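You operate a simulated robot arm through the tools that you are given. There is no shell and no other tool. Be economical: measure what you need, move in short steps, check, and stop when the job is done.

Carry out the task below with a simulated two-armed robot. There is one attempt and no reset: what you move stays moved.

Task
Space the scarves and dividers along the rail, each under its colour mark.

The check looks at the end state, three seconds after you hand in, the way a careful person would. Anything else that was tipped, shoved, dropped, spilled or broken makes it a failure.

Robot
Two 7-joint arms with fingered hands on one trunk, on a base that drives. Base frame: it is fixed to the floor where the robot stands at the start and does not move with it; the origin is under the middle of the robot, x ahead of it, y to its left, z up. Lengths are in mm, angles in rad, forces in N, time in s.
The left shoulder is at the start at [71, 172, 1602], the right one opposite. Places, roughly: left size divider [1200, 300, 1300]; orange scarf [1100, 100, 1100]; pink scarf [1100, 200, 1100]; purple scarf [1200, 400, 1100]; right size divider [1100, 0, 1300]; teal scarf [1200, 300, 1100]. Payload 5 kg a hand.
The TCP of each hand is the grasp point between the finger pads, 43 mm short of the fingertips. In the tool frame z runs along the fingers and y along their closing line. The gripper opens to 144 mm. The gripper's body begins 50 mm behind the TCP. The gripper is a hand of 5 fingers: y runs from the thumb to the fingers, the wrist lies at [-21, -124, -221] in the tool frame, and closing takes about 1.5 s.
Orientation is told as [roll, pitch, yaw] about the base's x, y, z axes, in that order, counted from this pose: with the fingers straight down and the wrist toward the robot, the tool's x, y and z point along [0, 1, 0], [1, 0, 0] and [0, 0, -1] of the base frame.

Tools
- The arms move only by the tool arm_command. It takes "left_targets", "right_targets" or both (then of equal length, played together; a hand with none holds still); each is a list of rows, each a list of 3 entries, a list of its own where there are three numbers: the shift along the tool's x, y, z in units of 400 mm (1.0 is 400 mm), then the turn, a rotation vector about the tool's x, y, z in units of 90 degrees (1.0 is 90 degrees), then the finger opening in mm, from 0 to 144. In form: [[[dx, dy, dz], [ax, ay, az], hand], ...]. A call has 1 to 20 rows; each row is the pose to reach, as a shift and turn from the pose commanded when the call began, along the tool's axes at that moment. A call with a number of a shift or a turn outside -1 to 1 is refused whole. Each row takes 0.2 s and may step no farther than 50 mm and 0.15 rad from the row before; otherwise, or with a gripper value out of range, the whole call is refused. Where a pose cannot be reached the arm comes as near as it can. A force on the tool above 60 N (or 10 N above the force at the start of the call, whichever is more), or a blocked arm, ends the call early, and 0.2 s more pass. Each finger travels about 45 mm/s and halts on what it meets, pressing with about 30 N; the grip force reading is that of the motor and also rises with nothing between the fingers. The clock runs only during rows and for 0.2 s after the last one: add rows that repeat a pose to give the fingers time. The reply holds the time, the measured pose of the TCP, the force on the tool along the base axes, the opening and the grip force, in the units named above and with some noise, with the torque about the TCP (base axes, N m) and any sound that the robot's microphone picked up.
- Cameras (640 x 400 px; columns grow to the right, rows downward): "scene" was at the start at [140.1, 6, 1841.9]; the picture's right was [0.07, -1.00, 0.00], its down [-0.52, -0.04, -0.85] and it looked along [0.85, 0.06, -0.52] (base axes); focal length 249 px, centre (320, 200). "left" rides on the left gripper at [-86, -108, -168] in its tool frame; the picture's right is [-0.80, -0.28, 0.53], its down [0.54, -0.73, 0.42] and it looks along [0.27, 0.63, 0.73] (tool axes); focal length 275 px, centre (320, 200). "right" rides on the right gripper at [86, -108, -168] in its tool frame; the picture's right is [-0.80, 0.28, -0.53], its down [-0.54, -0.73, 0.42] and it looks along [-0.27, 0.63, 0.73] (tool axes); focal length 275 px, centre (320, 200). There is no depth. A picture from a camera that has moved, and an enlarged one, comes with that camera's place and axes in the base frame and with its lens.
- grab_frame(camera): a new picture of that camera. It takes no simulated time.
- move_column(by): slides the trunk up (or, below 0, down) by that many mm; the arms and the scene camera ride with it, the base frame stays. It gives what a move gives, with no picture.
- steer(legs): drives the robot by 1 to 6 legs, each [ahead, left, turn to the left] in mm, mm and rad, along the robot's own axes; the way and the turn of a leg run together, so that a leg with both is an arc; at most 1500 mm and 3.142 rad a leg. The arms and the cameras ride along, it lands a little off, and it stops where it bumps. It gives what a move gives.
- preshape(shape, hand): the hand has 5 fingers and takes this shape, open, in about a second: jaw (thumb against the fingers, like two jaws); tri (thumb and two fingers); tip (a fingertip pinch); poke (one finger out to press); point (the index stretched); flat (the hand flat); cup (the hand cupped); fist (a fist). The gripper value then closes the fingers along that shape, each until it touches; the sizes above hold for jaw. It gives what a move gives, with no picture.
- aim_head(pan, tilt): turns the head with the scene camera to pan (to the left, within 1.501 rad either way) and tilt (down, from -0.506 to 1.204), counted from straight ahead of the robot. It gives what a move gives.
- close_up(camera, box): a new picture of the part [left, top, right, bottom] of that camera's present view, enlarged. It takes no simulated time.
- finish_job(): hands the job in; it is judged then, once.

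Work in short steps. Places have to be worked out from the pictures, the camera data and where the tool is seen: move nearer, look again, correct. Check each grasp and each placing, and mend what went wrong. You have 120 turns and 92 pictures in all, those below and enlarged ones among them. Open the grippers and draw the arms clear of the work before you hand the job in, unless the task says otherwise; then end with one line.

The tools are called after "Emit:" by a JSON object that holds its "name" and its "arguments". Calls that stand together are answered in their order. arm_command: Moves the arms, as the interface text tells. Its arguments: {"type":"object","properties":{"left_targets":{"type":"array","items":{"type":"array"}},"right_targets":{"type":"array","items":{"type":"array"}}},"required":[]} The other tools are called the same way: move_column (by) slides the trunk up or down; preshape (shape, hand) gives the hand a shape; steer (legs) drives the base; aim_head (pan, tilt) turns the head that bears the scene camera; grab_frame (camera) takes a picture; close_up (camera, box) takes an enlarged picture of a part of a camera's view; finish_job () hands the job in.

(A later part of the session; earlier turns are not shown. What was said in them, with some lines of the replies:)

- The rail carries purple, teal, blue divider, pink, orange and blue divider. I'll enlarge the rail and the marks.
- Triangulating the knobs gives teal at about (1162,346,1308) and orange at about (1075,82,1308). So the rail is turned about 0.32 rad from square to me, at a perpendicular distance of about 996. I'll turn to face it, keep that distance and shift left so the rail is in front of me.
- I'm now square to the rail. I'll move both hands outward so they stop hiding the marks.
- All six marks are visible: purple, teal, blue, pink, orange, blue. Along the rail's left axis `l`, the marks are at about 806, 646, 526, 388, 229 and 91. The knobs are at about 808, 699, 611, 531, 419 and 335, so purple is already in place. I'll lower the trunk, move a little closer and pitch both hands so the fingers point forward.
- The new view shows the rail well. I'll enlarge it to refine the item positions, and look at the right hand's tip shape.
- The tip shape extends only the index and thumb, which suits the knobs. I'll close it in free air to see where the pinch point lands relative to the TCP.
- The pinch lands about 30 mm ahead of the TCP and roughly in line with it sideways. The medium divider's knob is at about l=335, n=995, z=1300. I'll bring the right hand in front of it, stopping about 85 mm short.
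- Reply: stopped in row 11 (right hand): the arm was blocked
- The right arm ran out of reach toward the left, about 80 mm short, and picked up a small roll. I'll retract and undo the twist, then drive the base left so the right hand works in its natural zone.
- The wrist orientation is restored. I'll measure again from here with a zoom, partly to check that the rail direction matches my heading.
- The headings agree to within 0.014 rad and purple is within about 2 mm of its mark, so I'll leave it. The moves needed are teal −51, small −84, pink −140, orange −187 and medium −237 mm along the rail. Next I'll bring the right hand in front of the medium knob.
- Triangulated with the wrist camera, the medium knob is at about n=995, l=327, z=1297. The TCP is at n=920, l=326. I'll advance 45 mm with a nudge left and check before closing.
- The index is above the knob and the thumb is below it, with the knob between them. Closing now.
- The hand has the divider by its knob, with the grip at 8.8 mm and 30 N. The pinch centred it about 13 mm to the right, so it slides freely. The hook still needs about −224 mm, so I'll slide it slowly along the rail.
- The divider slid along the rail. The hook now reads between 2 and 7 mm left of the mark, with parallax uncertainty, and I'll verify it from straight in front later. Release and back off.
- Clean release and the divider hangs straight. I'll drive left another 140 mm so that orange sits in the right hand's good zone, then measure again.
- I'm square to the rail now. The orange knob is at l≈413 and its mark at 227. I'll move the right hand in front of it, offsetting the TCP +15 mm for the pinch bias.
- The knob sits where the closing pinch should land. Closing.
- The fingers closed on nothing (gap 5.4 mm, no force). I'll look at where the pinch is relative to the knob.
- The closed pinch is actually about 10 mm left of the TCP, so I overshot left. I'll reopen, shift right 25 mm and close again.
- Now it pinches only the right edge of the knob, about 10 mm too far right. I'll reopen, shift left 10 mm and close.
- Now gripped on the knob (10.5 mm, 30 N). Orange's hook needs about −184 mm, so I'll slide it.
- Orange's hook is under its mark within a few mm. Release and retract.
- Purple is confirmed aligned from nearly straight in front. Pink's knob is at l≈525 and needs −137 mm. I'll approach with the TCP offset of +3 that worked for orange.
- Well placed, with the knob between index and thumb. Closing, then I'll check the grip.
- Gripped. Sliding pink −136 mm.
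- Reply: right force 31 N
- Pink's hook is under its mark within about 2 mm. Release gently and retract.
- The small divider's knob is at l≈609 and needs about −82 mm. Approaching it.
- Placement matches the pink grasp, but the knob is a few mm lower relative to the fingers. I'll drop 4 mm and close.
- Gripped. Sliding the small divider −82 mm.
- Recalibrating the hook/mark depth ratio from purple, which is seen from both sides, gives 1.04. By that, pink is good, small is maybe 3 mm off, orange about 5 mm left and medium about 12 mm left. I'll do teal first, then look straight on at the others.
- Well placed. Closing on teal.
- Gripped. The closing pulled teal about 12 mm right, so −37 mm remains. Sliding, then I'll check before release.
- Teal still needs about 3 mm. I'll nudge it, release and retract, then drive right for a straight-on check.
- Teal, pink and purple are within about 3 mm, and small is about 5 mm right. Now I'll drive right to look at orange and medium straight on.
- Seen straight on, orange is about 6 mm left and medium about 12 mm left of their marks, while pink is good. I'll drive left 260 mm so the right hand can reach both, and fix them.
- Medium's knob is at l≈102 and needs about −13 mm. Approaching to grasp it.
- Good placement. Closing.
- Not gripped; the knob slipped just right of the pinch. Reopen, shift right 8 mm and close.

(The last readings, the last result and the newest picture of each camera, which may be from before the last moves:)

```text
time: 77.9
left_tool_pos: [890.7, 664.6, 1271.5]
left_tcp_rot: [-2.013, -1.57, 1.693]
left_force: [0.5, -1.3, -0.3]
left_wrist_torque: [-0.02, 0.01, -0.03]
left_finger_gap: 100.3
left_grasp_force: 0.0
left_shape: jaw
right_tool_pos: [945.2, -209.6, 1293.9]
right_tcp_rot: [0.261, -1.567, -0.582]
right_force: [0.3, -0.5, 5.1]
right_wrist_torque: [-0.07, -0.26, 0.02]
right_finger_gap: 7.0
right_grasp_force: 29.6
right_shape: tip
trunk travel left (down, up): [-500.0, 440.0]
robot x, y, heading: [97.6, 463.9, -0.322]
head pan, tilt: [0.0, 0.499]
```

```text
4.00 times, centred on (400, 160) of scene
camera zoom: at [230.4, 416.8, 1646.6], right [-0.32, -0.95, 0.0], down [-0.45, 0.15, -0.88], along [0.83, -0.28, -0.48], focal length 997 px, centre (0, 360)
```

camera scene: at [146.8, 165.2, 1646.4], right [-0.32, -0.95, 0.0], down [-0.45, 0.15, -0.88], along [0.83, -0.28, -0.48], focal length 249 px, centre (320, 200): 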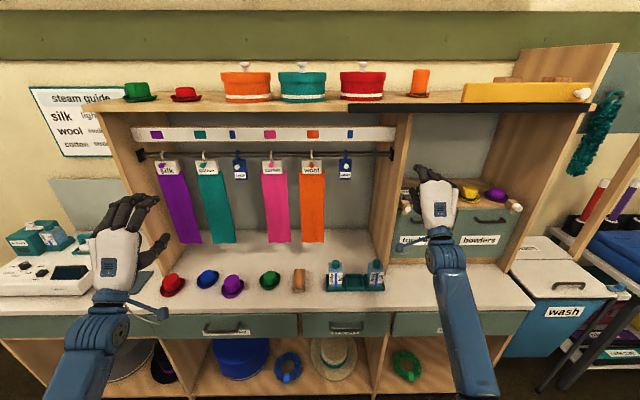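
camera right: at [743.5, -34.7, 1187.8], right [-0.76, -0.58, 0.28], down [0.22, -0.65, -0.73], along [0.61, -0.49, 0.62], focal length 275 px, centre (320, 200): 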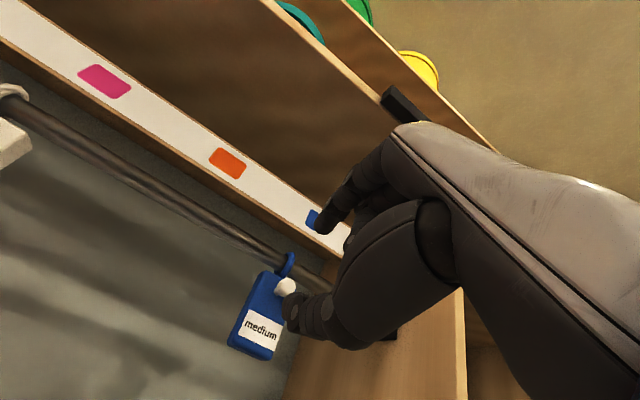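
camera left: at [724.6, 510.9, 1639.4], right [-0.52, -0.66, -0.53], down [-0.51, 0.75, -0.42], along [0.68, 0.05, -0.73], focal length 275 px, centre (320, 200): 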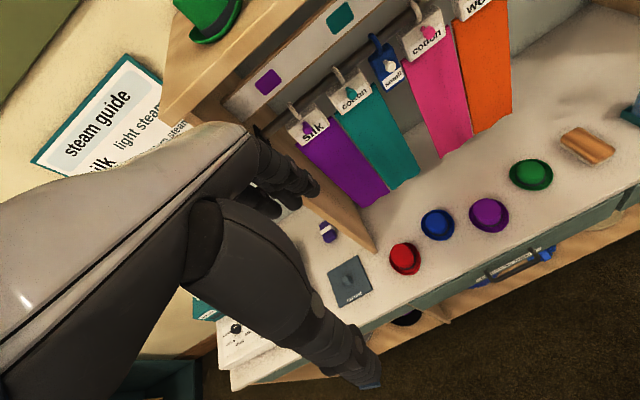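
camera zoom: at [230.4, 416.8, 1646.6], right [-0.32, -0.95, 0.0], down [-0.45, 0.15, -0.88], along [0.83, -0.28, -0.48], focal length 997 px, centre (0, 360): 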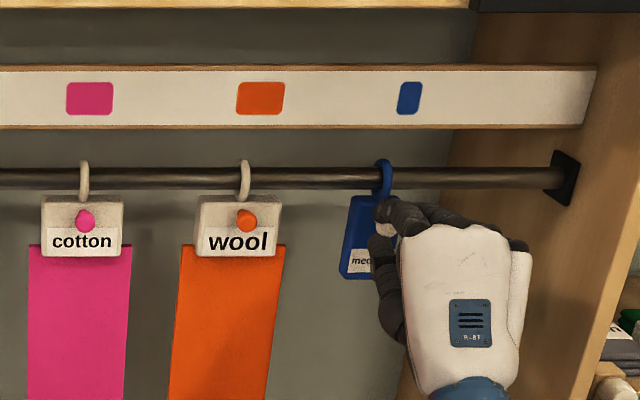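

Gripped. Sliding medium −10.5 mm, then releasing and retracting.

Emit:
{"name": "arm_command", "arguments": {"right_targets": [[[-0.013, 0, 0], [0, 0, 0], 5], [[-0.0265, 0, 0], [0, 0, 0], 5], [[-0.0265, 0, 0], [0, 0, 0], 5], [[-0.0265, 0, 0], [0, 0, 0], 20], [[-0.0265, 0, 0], [0, 0, 0], 40], [[-0.0265, 0, 0], [0, 0, 0], 60], [[-0.0265, 0, 0], [0, 0, 0], 60], [[-0.0265, 0, -0.07], [0, 0, 0], 60], [[-0.0265, 0, -0.15], [0, 0, 0], 60], [[-0.0265, 0, -0.25], [0, 0, 0], 60], [[-0.0265, 0, -0.25], [0, 0, 0], 60]]}}

Emit:
{"name": "close_up", "arguments": {"camera": "scene", "box": [320, 110, 480, 210]}}

```text
time: 80.3
left_tool_pos: [891.1, 663.2, 1271.5]
left_tcp_rot: [-0.981, -1.57, 0.66]
left_force: [-0.1, -0.1, -0.1]
left_wrist_torque: [-0.04, 0.0, -0.03]
left_finger_gap: 100.2
left_grasp_force: 0.0
left_shape: jaw
right_tool_pos: [849.0, -186.5, 1292.5]
right_tcp_rot: [0.222, -1.565, -0.546]
right_force: [-0.2, 0.3, -0.2]
right_wrist_torque: [0.01, 0.0, 0.05]
right_finger_gap: 59.9
right_grasp_force: 0.1
right_shape: tip
trunk travel left (down, up): [-500.0, 440.0]
robot x, y, heading: [92.1, 460.8, -0.319]
head pan, tilt: [0.0, 0.499]
```

```text
4.00 times, centred on (400, 160) of scene
camera zoom: at [231.9, 416.0, 1646.4], right [-0.32, -0.95, 0.0], down [-0.45, 0.15, -0.88], along [0.83, -0.28, -0.48], focal length 997 px, centre (0, 360)
```

zoom: 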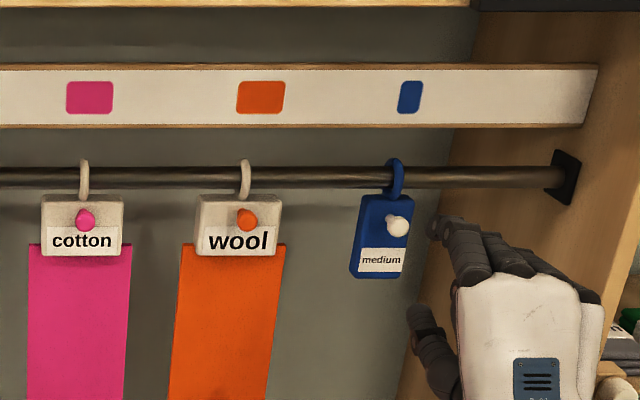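

Medium is now aligned to within 1 mm. Next is orange, about 6.5 mm left of its mark; I'll approach its knob at l≈231.

Emit:
{"name": "arm_command", "arguments": {"right_targets": [[[0.09, 0.01, 0], [0, 0, 0], 60], [[0.18, 0.02, 0], [0, 0, 0], 60], [[0.27, 0.029, 0], [0, 0, 0], 60], [[0.359, 0.029, 0.01], [0, 0, 0], 60], [[0.359, 0.029, 0.09], [0, 0, 0], 60], [[0.359, 0.029, 0.17], [0, 0, 0], 60], [[0.359, 0.029, 0.25], [0, 0, 0], 60], [[0.359, 0.029, 0.25], [0, 0, 0], 60]]}}

Emit:
{"name": "close_up", "arguments": {"camera": "right", "box": [200, 150, 400, 350]}}

```text
time: 82.1
left_tool_pos: [890.3, 662.3, 1271.6]
left_tcp_rot: [-2.306, -1.571, 1.985]
left_force: [-0.2, -0.1, 0.2]
left_wrist_torque: [0.01, 0.01, 0.01]
left_finger_gap: 100.2
left_grasp_force: 0.1
left_shape: jaw
right_tool_pos: [988.3, -81.9, 1305.3]
right_tcp_rot: [0.377, -1.567, -0.703]
right_force: [-1.1, -1.1, -0.4]
right_wrist_torque: [0.02, 0.03, -0.02]
right_finger_gap: 59.6
right_grasp_force: 0.1
right_shape: tip
trunk travel left (down, up): [-500.0, 440.0]
robot x, y, heading: [96.3, 459.1, -0.32]
head pan, tilt: [0.0, 0.499]
```

```text
2.00 times, centred on (300, 250) of right
camera zoom: at [857.0, 52.2, 1196.7], right [-0.76, -0.59, 0.28], down [0.23, -0.65, -0.73], along [0.61, -0.49, 0.62], focal length 551 px, centre (360, 100)
```

zoom: 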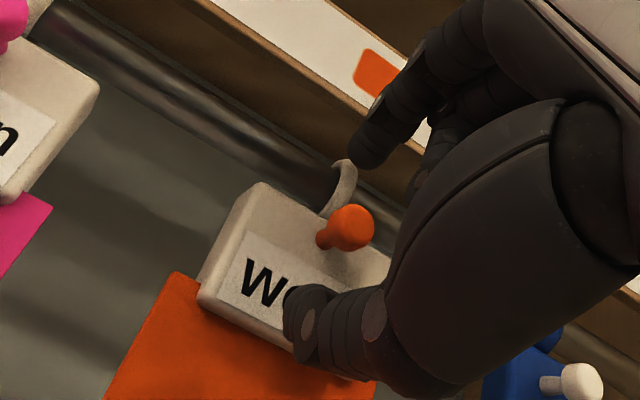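

Good placement. Closing.

Emit:
{"name": "arm_command", "arguments": {"right_targets": [[[0, 0, 0], [0, 0, 0], 50], [[0, 0, 0], [0, 0, 0], 35], [[0, 0, 0], [0, 0, 0], 20], [[0, 0, 0], [0, 0, 0], 5], [[0, 0, 0], [0, 0, 0], 5], [[0, 0, 0], [0, 0, 0], 5], [[0, 0, 0], [0, 0, 0], 5], [[0, 0, 0], [0, 0, 0], 5], [[0, 0, 0], [0, 0, 0], 5]]}}

Emit:
{"name": "close_up", "arguments": {"camera": "scene", "box": [320, 110, 480, 210]}}

```text
time: 84.1
left_tool_pos: [890.5, 663.2, 1271.8]
left_tcp_rot: [-1.195, -1.57, 0.873]
left_force: [0.8, -0.7, -0.3]
left_wrist_torque: [-0.02, 0.0, -0.02]
left_finger_gap: 100.2
left_grasp_force: 0.1
left_shape: jaw
right_tool_pos: [989.2, -82.7, 1304.6]
right_tcp_rot: [0.176, -1.568, -0.498]
right_force: [0.1, -0.2, -2.3]
right_wrist_torque: [0.02, 0.09, -0.01]
right_finger_gap: 11.8
right_grasp_force: 29.8
right_shape: tip
trunk travel left (down, up): [-500.0, 440.0]
robot x, y, heading: [96.4, 462.5, -0.326]
head pan, tilt: [0.0, 0.499]
```

```text
4.00 times, centred on (400, 160) of scene
camera zoom: at [231.5, 416.1, 1646.4], right [-0.32, -0.95, 0.0], down [-0.45, 0.15, -0.88], along [0.83, -0.28, -0.48], focal length 997 px, centre (0, 360)
```

zoom: 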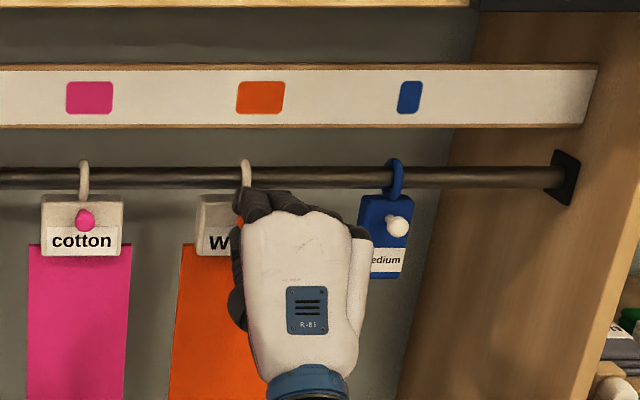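

Firm grip (11.8 mm). Sliding orange −6.5 mm, then releasing and retracting.

Emit:
{"name": "arm_command", "arguments": {"right_targets": [[[-0.008, 0, 0], [0, 0, 0], 5], [[-0.0155, 0, 0], [0, 0, 0], 5], [[-0.0155, 0, 0], [0, 0, 0], 5], [[-0.0155, 0, 0], [0, 0, 0], 20], [[-0.0155, 0, 0], [0, 0, 0], 40], [[-0.0155, 0, 0], [0, 0, 0], 60], [[-0.0155, 0, 0], [0, 0, 0], 60], [[-0.0155, 0, -0.07], [0, 0, 0], 60], [[-0.0155, 0, -0.15], [0, 0, 0], 60], [[-0.0155, 0, -0.25], [0, 0, 0], 60], [[-0.0155, 0, -0.25], [0, 0, 0], 60]]}}

Emit:
{"name": "steer", "arguments": {"legs": [[0, 350, 0]]}}

Emit:
{"name": "close_up", "arguments": {"camera": "scene", "box": [280, 110, 440, 210]}}

```text
time: 86.5
left_tool_pos: [892.6, 663.5, 1270.7]
left_tcp_rot: [-1.038, -1.568, 0.718]
left_force: [-0.1, 0.1, -0.1]
left_wrist_torque: [0.01, 0.0, -0.01]
left_finger_gap: 100.1
left_grasp_force: 0.1
left_shape: jaw
right_tool_pos: [892.5, -56.9, 1302.4]
right_tcp_rot: [0.142, -1.568, -0.463]
right_force: [0.2, -0.5, 0.0]
right_wrist_torque: [0.03, -0.05, -0.03]
right_finger_gap: 59.9
right_grasp_force: 0.0
right_shape: tip
trunk travel left (down, up): [-500.0, 440.0]
robot x, y, heading: [94.7, 458.3, -0.319]
head pan, tilt: [0.0, 0.499]
```

```text
time: 88.7
left_tool_pos: [998.5, 987.5, 1272.4]
left_tcp_rot: [-1.7, -1.571, 1.377]
left_force: [0.1, -0.5, -0.5]
left_wrist_torque: [-0.01, -0.01, 0.04]
left_finger_gap: 100.2
left_grasp_force: 0.1
left_shape: jaw
right_tool_pos: [999.7, 266.5, 1303.8]
right_tcp_rot: [0.255, -1.568, -0.577]
right_force: [-0.4, -0.8, -0.6]
right_wrist_torque: [0.02, -0.01, 0.02]
right_finger_gap: 59.6
right_grasp_force: 0.1
right_shape: tip
trunk travel left (down, up): [-500.0, 440.0]
robot x, y, heading: [205.9, 783.7, -0.326]
head pan, tilt: [0.0, 0.499]
```

```text
4.00 times, centred on (360, 160) of scene
camera zoom: at [338.6, 739.5, 1646.5], right [-0.32, -0.95, 0.0], down [-0.45, 0.15, -0.88], along [0.83, -0.28, -0.48], focal length 997 px, centre (160, 360)
```

zoom: 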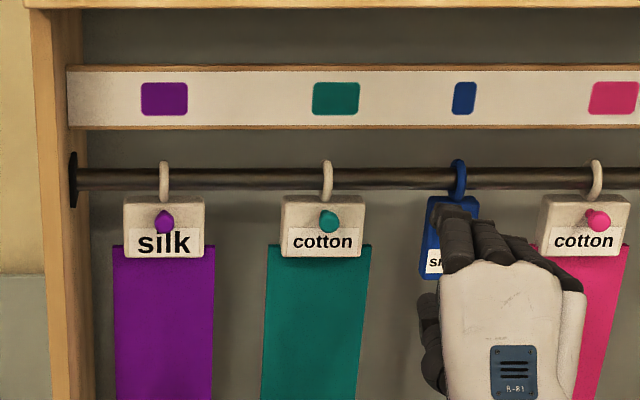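

Small sits about 5.5 mm right of its mark, and the rest look good. I'll approach its knob for a small correction.

Emit:
{"name": "arm_command", "arguments": {"right_targets": [[[-0.06, -0.01, 0.02], [0, 0, 0], 60], [[-0.12, -0.018, 0.04], [0, 0, 0], 60], [[-0.12, -0.018, 0.11], [0, 0, 0], 60], [[-0.12, -0.018, 0.18], [0, 0, 0], 60], [[-0.12, -0.018, 0.247], [0, 0, 0], 60], [[-0.12, -0.018, 0.247], [0, 0, 0], 60]]}}

Emit:
{"name": "close_up", "arguments": {"camera": "right", "box": [200, 150, 400, 350]}}

```text
time: 90.1
left_tool_pos: [998.0, 987.7, 1271.4]
left_tcp_rot: [-1.831, -1.568, 1.507]
left_force: [0.3, -0.1, -0.2]
left_wrist_torque: [0.02, -0.02, 0.0]
left_finger_gap: 100.2
left_grasp_force: 0.0
left_shape: jaw
right_tool_pos: [1077.1, 189.7, 1295.1]
right_tcp_rot: [0.065, -1.567, -0.388]
right_force: [0.0, -0.2, 0.2]
right_wrist_torque: [0.03, 0.04, 0.0]
right_finger_gap: 59.8
right_grasp_force: 0.0
right_shape: tip
trunk travel left (down, up): [-500.0, 440.0]
robot x, y, heading: [206.0, 782.6, -0.322]
head pan, tilt: [0.0, 0.499]
```

```text
2.00 times, centred on (300, 250) of right
camera zoom: at [945.9, 323.4, 1186.3], right [-0.76, -0.59, 0.29], down [0.23, -0.65, -0.73], along [0.61, -0.49, 0.62], focal length 551 px, centre (360, 100)
```

zoom: 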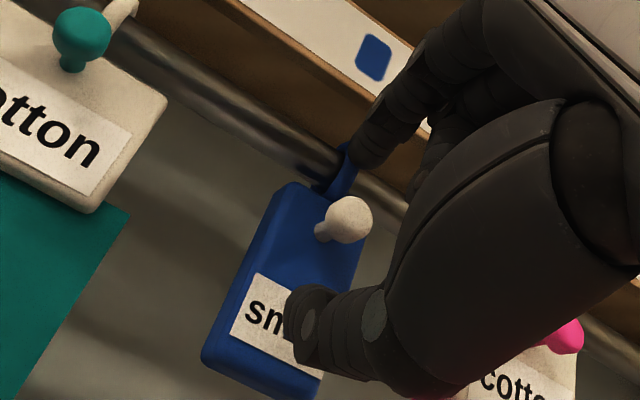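

Good placement. Closing on small.

Emit:
{"name": "arm_command", "arguments": {"right_targets": [[[0, 0.003, 0], [0, 0, 0], 50], [[0, 0.003, 0], [0, 0, 0], 35], [[0, 0.003, 0], [0, 0, 0], 20], [[0, 0.003, 0], [0, 0, 0], 5], [[0, 0.003, 0], [0, 0, 0], 5], [[0, 0.003, 0], [0, 0, 0], 5], [[0, 0.003, 0], [0, 0, 0], 5], [[0, 0.003, 0], [0, 0, 0], 5], [[0, 0.003, 0], [0, 0, 0], 5]]}}

Emit:
{"name": "close_up", "arguments": {"camera": "scene", "box": [320, 110, 480, 210]}}

```text
time: 92.1
left_tool_pos: [998.8, 987.4, 1272.9]
left_tcp_rot: [-1.563, -1.569, 1.237]
left_force: [-0.1, -0.5, -0.8]
left_wrist_torque: [-0.02, 0.01, -0.03]
left_finger_gap: 100.2
left_grasp_force: 0.1
left_shape: jaw
right_tool_pos: [1077.2, 188.7, 1296.1]
right_tcp_rot: [0.15, -1.567, -0.472]
right_force: [2.0, 0.1, 1.8]
right_wrist_torque: [0.01, -0.16, 0.01]
right_finger_gap: 11.8
right_grasp_force: 30.1
right_shape: tip
trunk travel left (down, up): [-500.0, 440.0]
robot x, y, heading: [204.8, 782.9, -0.321]
head pan, tilt: [0.0, 0.499]
```

```text
4.00 times, centred on (400, 160) of scene
camera zoom: at [338.8, 740.1, 1646.5], right [-0.32, -0.95, 0.0], down [-0.45, 0.15, -0.88], along [0.83, -0.28, -0.48], focal length 997 px, centre (0, 360)
```

zoom: 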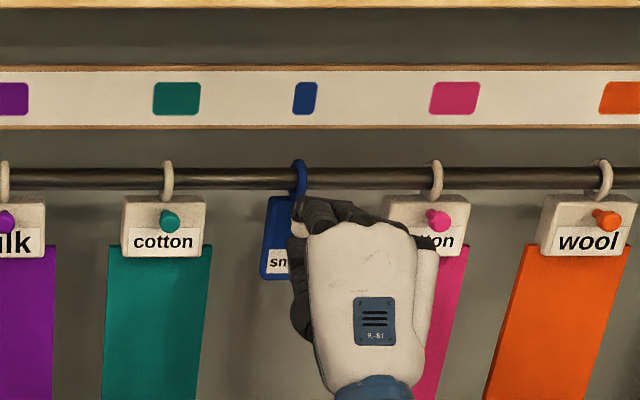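

Firm grip. Moving small +6 mm left, then releasing and retracting well clear.

Emit:
{"name": "arm_command", "arguments": {"right_targets": [[[0.008, 0, 0], [0, 0, 0], 5], [[0.015, 0, 0], [0, 0, 0], 5], [[0.015, 0, 0], [0, 0, 0], 5], [[0.015, 0, 0], [0, 0, 0], 20], [[0.015, 0, 0], [0, 0, 0], 40], [[0.015, 0, 0], [0, 0, 0], 60], [[0.015, 0, 0], [0, 0, 0], 60], [[0.015, 0, -0.07], [0, 0, 0], 60], [[0.015, 0, -0.15], [0, 0, 0], 60], [[0.015, 0, -0.25], [0, 0, 0], 80], [[0.015, 0, -0.36], [0, 0, 0], 100], [[0.015, 0, -0.47], [0, 0, 0], 120], [[0.015, 0, -0.5], [0, 0, 0], 144]]}}

Emit:
{"name": "steer", "arguments": {"legs": [[0, -300, 0]]}}

Emit:
{"name": "grab_frame", "arguments": {"camera": "scene"}}

Emit:
{"name": "close_up", "arguments": {"camera": "scene", "box": [220, 110, 380, 210]}}

Emit:
{"name": "close_up", "arguments": {"camera": "scene", "box": [310, 110, 470, 210]}}

```text
time: 94.9
left_tool_pos: [998.5, 986.3, 1271.3]
left_tcp_rot: [-1.237, -1.568, 0.913]
left_force: [0.8, -1.3, 0.4]
left_wrist_torque: [0.01, 0.0, 0.0]
left_finger_gap: 99.9
left_grasp_force: 0.1
left_shape: jaw
right_tool_pos: [891.2, 260.4, 1296.0]
right_tcp_rot: [0.131, -1.568, -0.455]
right_force: [0.0, -0.2, -0.6]
right_wrist_torque: [-0.02, -0.03, 0.0]
right_finger_gap: 142.6
right_grasp_force: 0.1
right_shape: tip
trunk travel left (down, up): [-500.0, 440.0]
robot x, y, heading: [203.4, 785.7, -0.321]
head pan, tilt: [0.0, 0.499]
```

```text
time: 97.0
left_tool_pos: [900.5, 697.7, 1271.0]
left_tcp_rot: [-1.391, -1.57, 1.072]
left_force: [0.9, 0.0, -0.3]
left_wrist_torque: [0.01, 0.02, 0.0]
left_finger_gap: 100.3
left_grasp_force: 0.1
left_shape: jaw
right_tool_pos: [796.2, -30.4, 1296.2]
right_tcp_rot: [0.05, -1.567, -0.369]
right_force: [-0.1, -0.4, 1.0]
right_wrist_torque: [0.02, 0.03, 0.01]
right_finger_gap: 143.5
right_grasp_force: 0.0
right_shape: tip
trunk travel left (down, up): [-500.0, 440.0]
robot x, y, heading: [105.6, 489.8, -0.318]
head pan, tilt: [0.0, 0.499]
```

```text
25 pictures are left
camera scene: at [242.0, 447.6, 1646.4], right [-0.31, -0.95, 0.0], down [-0.46, 0.15, -0.88], along [0.83, -0.27, -0.48], focal length 249 px, centre (320, 200)
```

scene: 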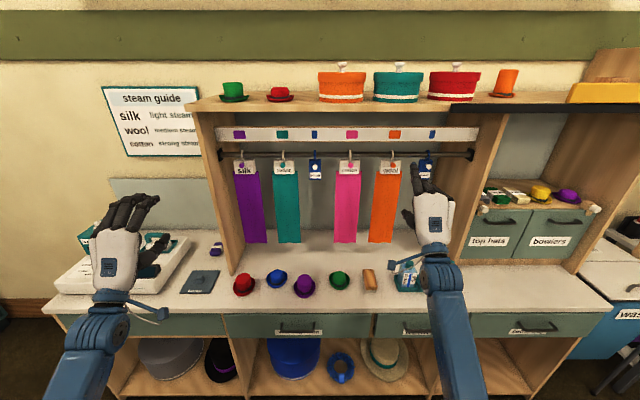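

```text
4.00 times, centred on (300, 160) of scene
camera zoom: at [242.0, 447.6, 1646.4], right [-0.31, -0.95, 0.0], down [-0.46, 0.15, -0.88], along [0.83, -0.27, -0.48], focal length 997 px, centre (400, 360)
```

zoom: 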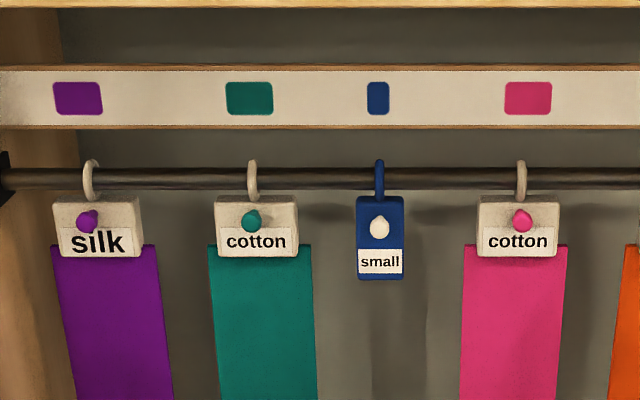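

```text
4.00 times, centred on (390, 160) of scene
camera zoom: at [242.0, 447.6, 1646.4], right [-0.31, -0.95, 0.0], down [-0.46, 0.15, -0.88], along [0.83, -0.27, -0.48], focal length 997 px, centre (40, 360)
```

zoom: 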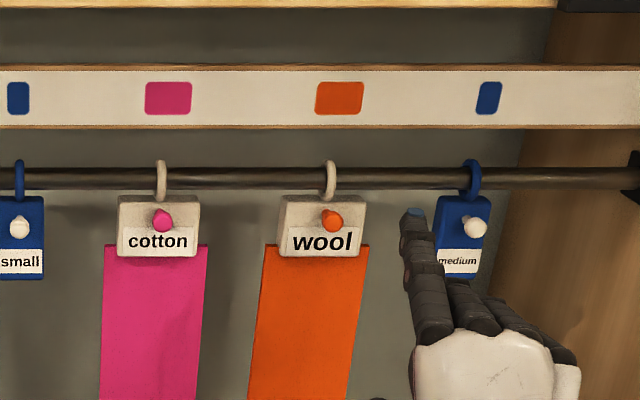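

All six hooks are within about 3 mm of their marks and nothing else has moved. I'll back the robot away so the arms are clear, with one last look.

Emit:
{"name": "steer", "arguments": {"legs": [[-200, 0, 0]]}}

Emit:
{"name": "grab_frame", "arguments": {"camera": "scene"}}

```text
time: 98.3
left_tool_pos: [814.5, 831.1, 1276.0]
left_tcp_rot: [-3.053, -1.563, 2.894]
left_force: [1.0, -0.2, -0.3]
left_wrist_torque: [0.0, -0.05, -0.03]
left_finger_gap: 99.9
left_grasp_force: 0.0
left_shape: jaw
right_tool_pos: [826.5, 97.0, 1302.3]
right_tcp_rot: [-2.985, -1.568, 2.822]
right_force: [0.7, 0.1, 0.1]
right_wrist_torque: [0.01, -0.08, 0.01]
right_finger_gap: 144.4
right_grasp_force: 0.1
right_shape: tip
trunk travel left (down, up): [-500.0, 440.0]
robot x, y, heading: [77.8, 501.4, -0.163]
head pan, tilt: [0.0, 0.499]
stopped in leg 1: the robot was blocked; the commanded pose is now the measured one
```

```text
22 pictures are left
camera scene: at [219.7, 478.5, 1645.7], right [-0.16, -0.99, 0.0], down [-0.48, 0.08, -0.88], along [0.87, -0.14, -0.48], focal length 249 px, centre (320, 200)
```

scene: 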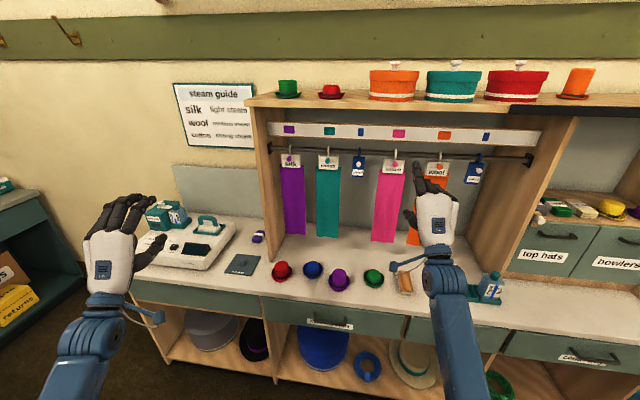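

The base bumped something behind and turned about 0.16 rad. I'll look to both sides to see what it was.

Emit:
{"name": "aim_head", "arguments": {"pan": -1.5, "tilt": 0.9}}

Emit:
{"name": "grab_frame", "arguments": {"camera": "scene"}}

Emit:
{"name": "aim_head", "arguments": {"pan": 1.5, "tilt": 0.9}}

Emit:
{"name": "grab_frame", "arguments": {"camera": "scene"}}

```text
time: 99.9
left_tool_pos: [811.2, 833.0, 1278.0]
left_tcp_rot: [-3.095, -1.56, 2.935]
left_force: [-0.8, -0.4, -0.4]
left_wrist_torque: [0.03, -0.01, -0.02]
left_finger_gap: 100.2
left_grasp_force: 0.0
left_shape: jaw
right_tool_pos: [822.1, 99.1, 1304.1]
right_tcp_rot: [-3.113, -1.565, 2.955]
right_force: [-0.5, 1.1, 0.3]
right_wrist_torque: [-0.01, 0.01, 0.05]
right_finger_gap: 144.2
right_grasp_force: 0.0
right_shape: tip
trunk travel left (down, up): [-500.0, 440.0]
robot x, y, heading: [72.0, 504.1, -0.153]
head pan, tilt: [-1.499, 0.901]
```

```text
21 pictures are left
camera scene: at [118.1, 419.3, 1612.6], right [-1.0, 0.09, 0.0], down [0.07, 0.78, -0.62], along [-0.05, -0.62, -0.78], focal length 249 px, centre (320, 200)
```

scene: 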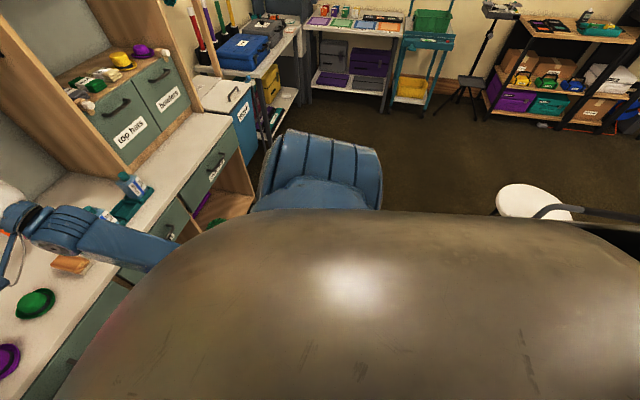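

```text
time: 102.5
left_tool_pos: [811.3, 833.8, 1278.8]
left_tcp_rot: [-3.076, -1.561, 2.915]
left_force: [-0.7, -0.4, 0.4]
left_wrist_torque: [0.01, 0.02, -0.01]
left_finger_gap: 100.0
left_grasp_force: 0.2
left_shape: jaw
right_tool_pos: [823.3, 99.2, 1304.5]
right_tcp_rot: [-3.092, -1.563, 2.931]
right_force: [-0.7, 0.2, -0.3]
right_wrist_torque: [-0.01, 0.02, -0.01]
right_finger_gap: 144.1
right_grasp_force: 0.0
right_shape: tip
trunk travel left (down, up): [-500.0, 440.0]
robot x, y, heading: [70.3, 501.8, -0.155]
head pan, tilt: [1.499, 0.901]
```

```text
20 pictures are left
camera scene: at [141.1, 568.4, 1612.6], right [0.97, -0.23, 0.0], down [-0.18, -0.76, -0.62], along [0.14, 0.6, -0.78], focal length 249 px, centre (320, 200)
```

scene: 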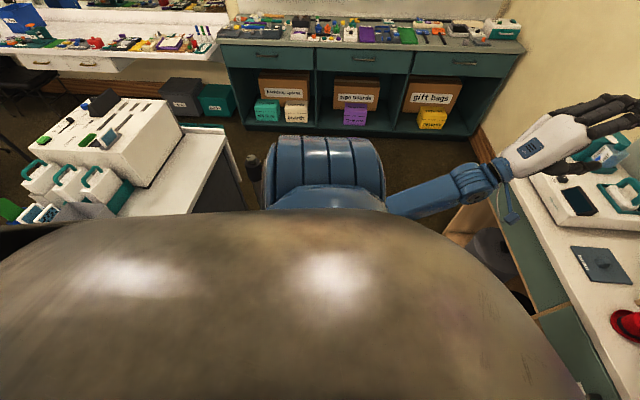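

There's an island table close behind, and the base touched it; the items on it look upright. I'll ease forward off it and look at the table again.

Emit:
{"name": "steer", "arguments": {"legs": [[70, 0, 0]]}}

Emit:
{"name": "grab_frame", "arguments": {"camera": "scene"}}

```text
time: 103.5
left_tool_pos: [875.0, 823.1, 1279.5]
left_tcp_rot: [-3.085, -1.56, 2.926]
left_force: [0.4, 0.6, -0.3]
left_wrist_torque: [0.04, -0.01, -0.01]
left_finger_gap: 100.0
left_grasp_force: 0.1
left_shape: jaw
right_tool_pos: [887.2, 89.3, 1305.8]
right_tcp_rot: [-3.095, -1.561, 2.934]
right_force: [0.0, 0.2, -0.9]
right_wrist_torque: [0.01, -0.02, -0.03]
right_finger_gap: 144.0
right_grasp_force: 0.1
right_shape: tip
trunk travel left (down, up): [-500.0, 440.0]
robot x, y, heading: [143.6, 488.9, -0.161]
head pan, tilt: [1.499, 0.901]
```

```text
19 pictures are left
camera scene: at [205.5, 558.2, 1612.8], right [0.97, -0.23, 0.0], down [-0.18, -0.76, -0.62], along [0.14, 0.6, -0.78], focal length 249 px, centre (320, 200)
```

scene: 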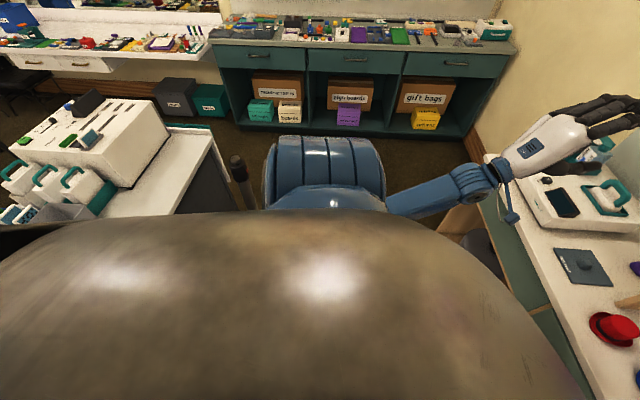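

A dark post is visible between the table and me. I'll enlarge it to see whether it's tilted.

Emit:
{"name": "close_up", "arguments": {"camera": "scene", "box": [0, 80, 280, 255]}}

```text
2.29 times, centred on (140, 168) of scene
camera zoom: at [205.5, 558.2, 1612.8], right [0.97, -0.23, 0.0], down [-0.18, -0.76, -0.62], along [0.14, 0.6, -0.78], focal length 570 px, centre (731, 274)
```

zoom: 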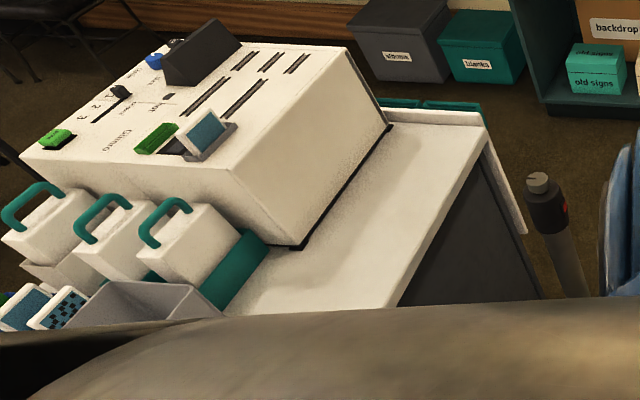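

The post is vertical. The turn direction suggests the contact was at the right rear, so I'll check that side.

Emit:
{"name": "aim_head", "arguments": {"pan": -1.5, "tilt": 0.7}}

Emit:
{"name": "grab_frame", "arguments": {"camera": "scene"}}

Emit:
{"name": "close_up", "arguments": {"camera": "scene", "box": [440, 90, 640, 215]}}

```text
time: 106.1
left_tool_pos: [875.5, 823.3, 1278.7]
left_tcp_rot: [-3.082, -1.562, 2.924]
left_force: [-0.3, 0.0, -0.4]
left_wrist_torque: [0.03, 0.01, 0.01]
left_finger_gap: 100.2
left_grasp_force: 0.1
left_shape: jaw
right_tool_pos: [888.8, 88.9, 1305.2]
right_tcp_rot: [-3.09, -1.563, 2.93]
right_force: [-0.2, -0.1, -0.6]
right_wrist_torque: [-0.03, 0.02, 0.0]
right_finger_gap: 144.1
right_grasp_force: 0.0
right_shape: tip
trunk travel left (down, up): [-500.0, 440.0]
robot x, y, heading: [138.7, 492.0, -0.156]
head pan, tilt: [-1.499, 0.7]
```

```text
17 pictures are left
camera scene: at [182.9, 399.7, 1628.8], right [-1.0, 0.09, 0.0], down [0.06, 0.64, -0.76], along [-0.07, -0.76, -0.64], focal length 249 px, centre (320, 200)
```

scene: 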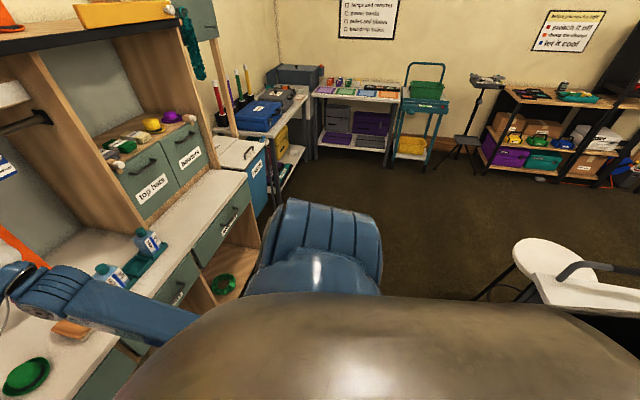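

```text
3.20 times, centred on (540, 152) of scene
camera zoom: at [182.9, 399.7, 1628.8], right [-1.0, 0.09, 0.0], down [0.06, 0.64, -0.76], along [-0.07, -0.76, -0.64], focal length 798 px, centre (-384, 352)
```

zoom: 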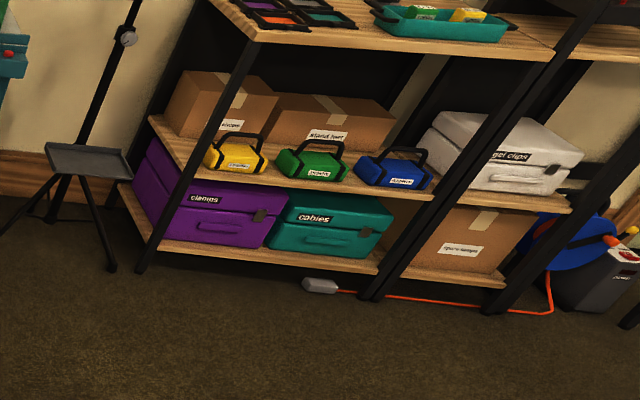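

There's an ironing board behind me. I'll enlarge it to check that it still stands and holds its things.

Emit:
{"name": "close_up", "arguments": {"camera": "scene", "box": [440, 215, 640, 340]}}

```text
3.20 times, centred on (540, 278) of scene
camera zoom: at [182.9, 399.7, 1628.8], right [-1.0, 0.09, 0.0], down [0.06, 0.64, -0.76], along [-0.07, -0.76, -0.64], focal length 798 px, centre (-384, -48)
```

zoom: 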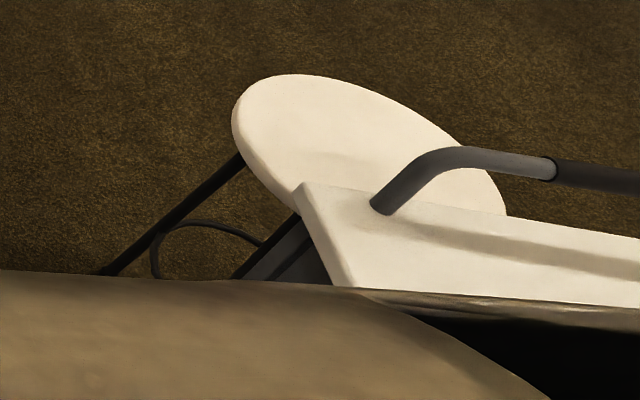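

The stool and trolley are upright and nothing is tipped. Last look at the rail.

Emit:
{"name": "aim_head", "arguments": {"pan": -0.15, "tilt": 0.5}}

Emit:
{"name": "grab_frame", "arguments": {"camera": "scene"}}

Emit:
{"name": "close_up", "arguments": {"camera": "scene", "box": [210, 90, 450, 240]}}

```text
time: 107.6
left_tool_pos: [876.6, 821.6, 1278.5]
left_tcp_rot: [-3.085, -1.559, 2.927]
left_force: [1.1, 0.1, -0.2]
left_wrist_torque: [-0.04, 0.0, -0.01]
left_finger_gap: 100.2
left_grasp_force: 0.1
left_shape: jaw
right_tool_pos: [888.2, 88.8, 1302.9]
right_tcp_rot: [-3.09, -1.563, 2.929]
right_force: [0.8, 0.4, -0.7]
right_wrist_torque: [-0.01, 0.02, 0.0]
right_finger_gap: 143.9
right_grasp_force: 0.0
right_shape: tip
trunk travel left (down, up): [-500.0, 440.0]
robot x, y, heading: [139.9, 491.8, -0.156]
head pan, tilt: [-0.15, 0.499]
```

```text
14 pictures are left
camera scene: at [277.0, 456.7, 1646.5], right [-0.3, -0.95, 0.0], down [-0.46, 0.15, -0.88], along [0.84, -0.27, -0.48], focal length 249 px, centre (320, 200)
```

scene: 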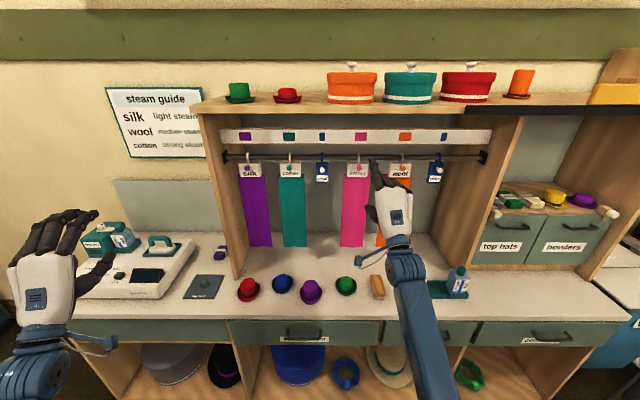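

```text
2.67 times, centred on (330, 165) of scene
camera zoom: at [277.0, 456.7, 1646.5], right [-0.3, -0.95, 0.0], down [-0.46, 0.15, -0.88], along [0.84, -0.27, -0.48], focal length 665 px, centre (293, 293)
```

zoom: 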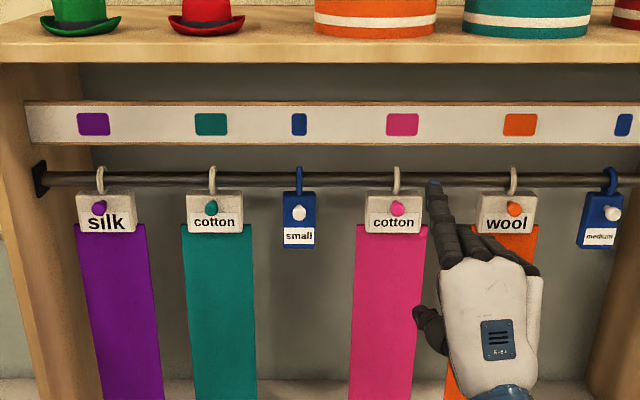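

All six items hang under their marks. I'll draw the right hand back a little further and hand in.

Emit:
{"name": "arm_command", "arguments": {"right_targets": [[[0, 0, -0.1], [0, 0, 0], 144], [[0, 0, -0.2], [0, 0, 0], 144], [[0, 0, -0.25], [0, 0, 0], 144], [[0, 0, -0.25], [0, 0, 0], 144]]}}

Emit:
{"name": "finish_job", "arguments": {}}

```text
time: 108.6
left_tool_pos: [876.9, 822.6, 1278.9]
left_tcp_rot: [-3.091, -1.561, 2.93]
left_force: [0.6, 0.2, -0.5]
left_wrist_torque: [0.04, 0.03, 0.01]
left_finger_gap: 100.2
left_grasp_force: 0.0
left_shape: jaw
right_tool_pos: [789.9, 105.3, 1304.4]
right_tcp_rot: [-3.107, -1.563, 2.947]
right_force: [0.1, -0.3, 0.0]
right_wrist_torque: [-0.01, 0.04, 0.03]
right_finger_gap: 144.0
right_grasp_force: 0.1
right_shape: tip
trunk travel left (down, up): [-500.0, 440.0]
robot x, y, heading: [139.2, 497.0, -0.158]
head pan, tilt: [-0.15, 0.499]
```

```text
The job is handed in.
```

The four scarves and two dividers hang under their colour marks, each within about 3 mm, and the job is handed in; while backing away the base bumped something behind it, nothing looked tipped, but I had no earlier view of that area to rule out a small shove.
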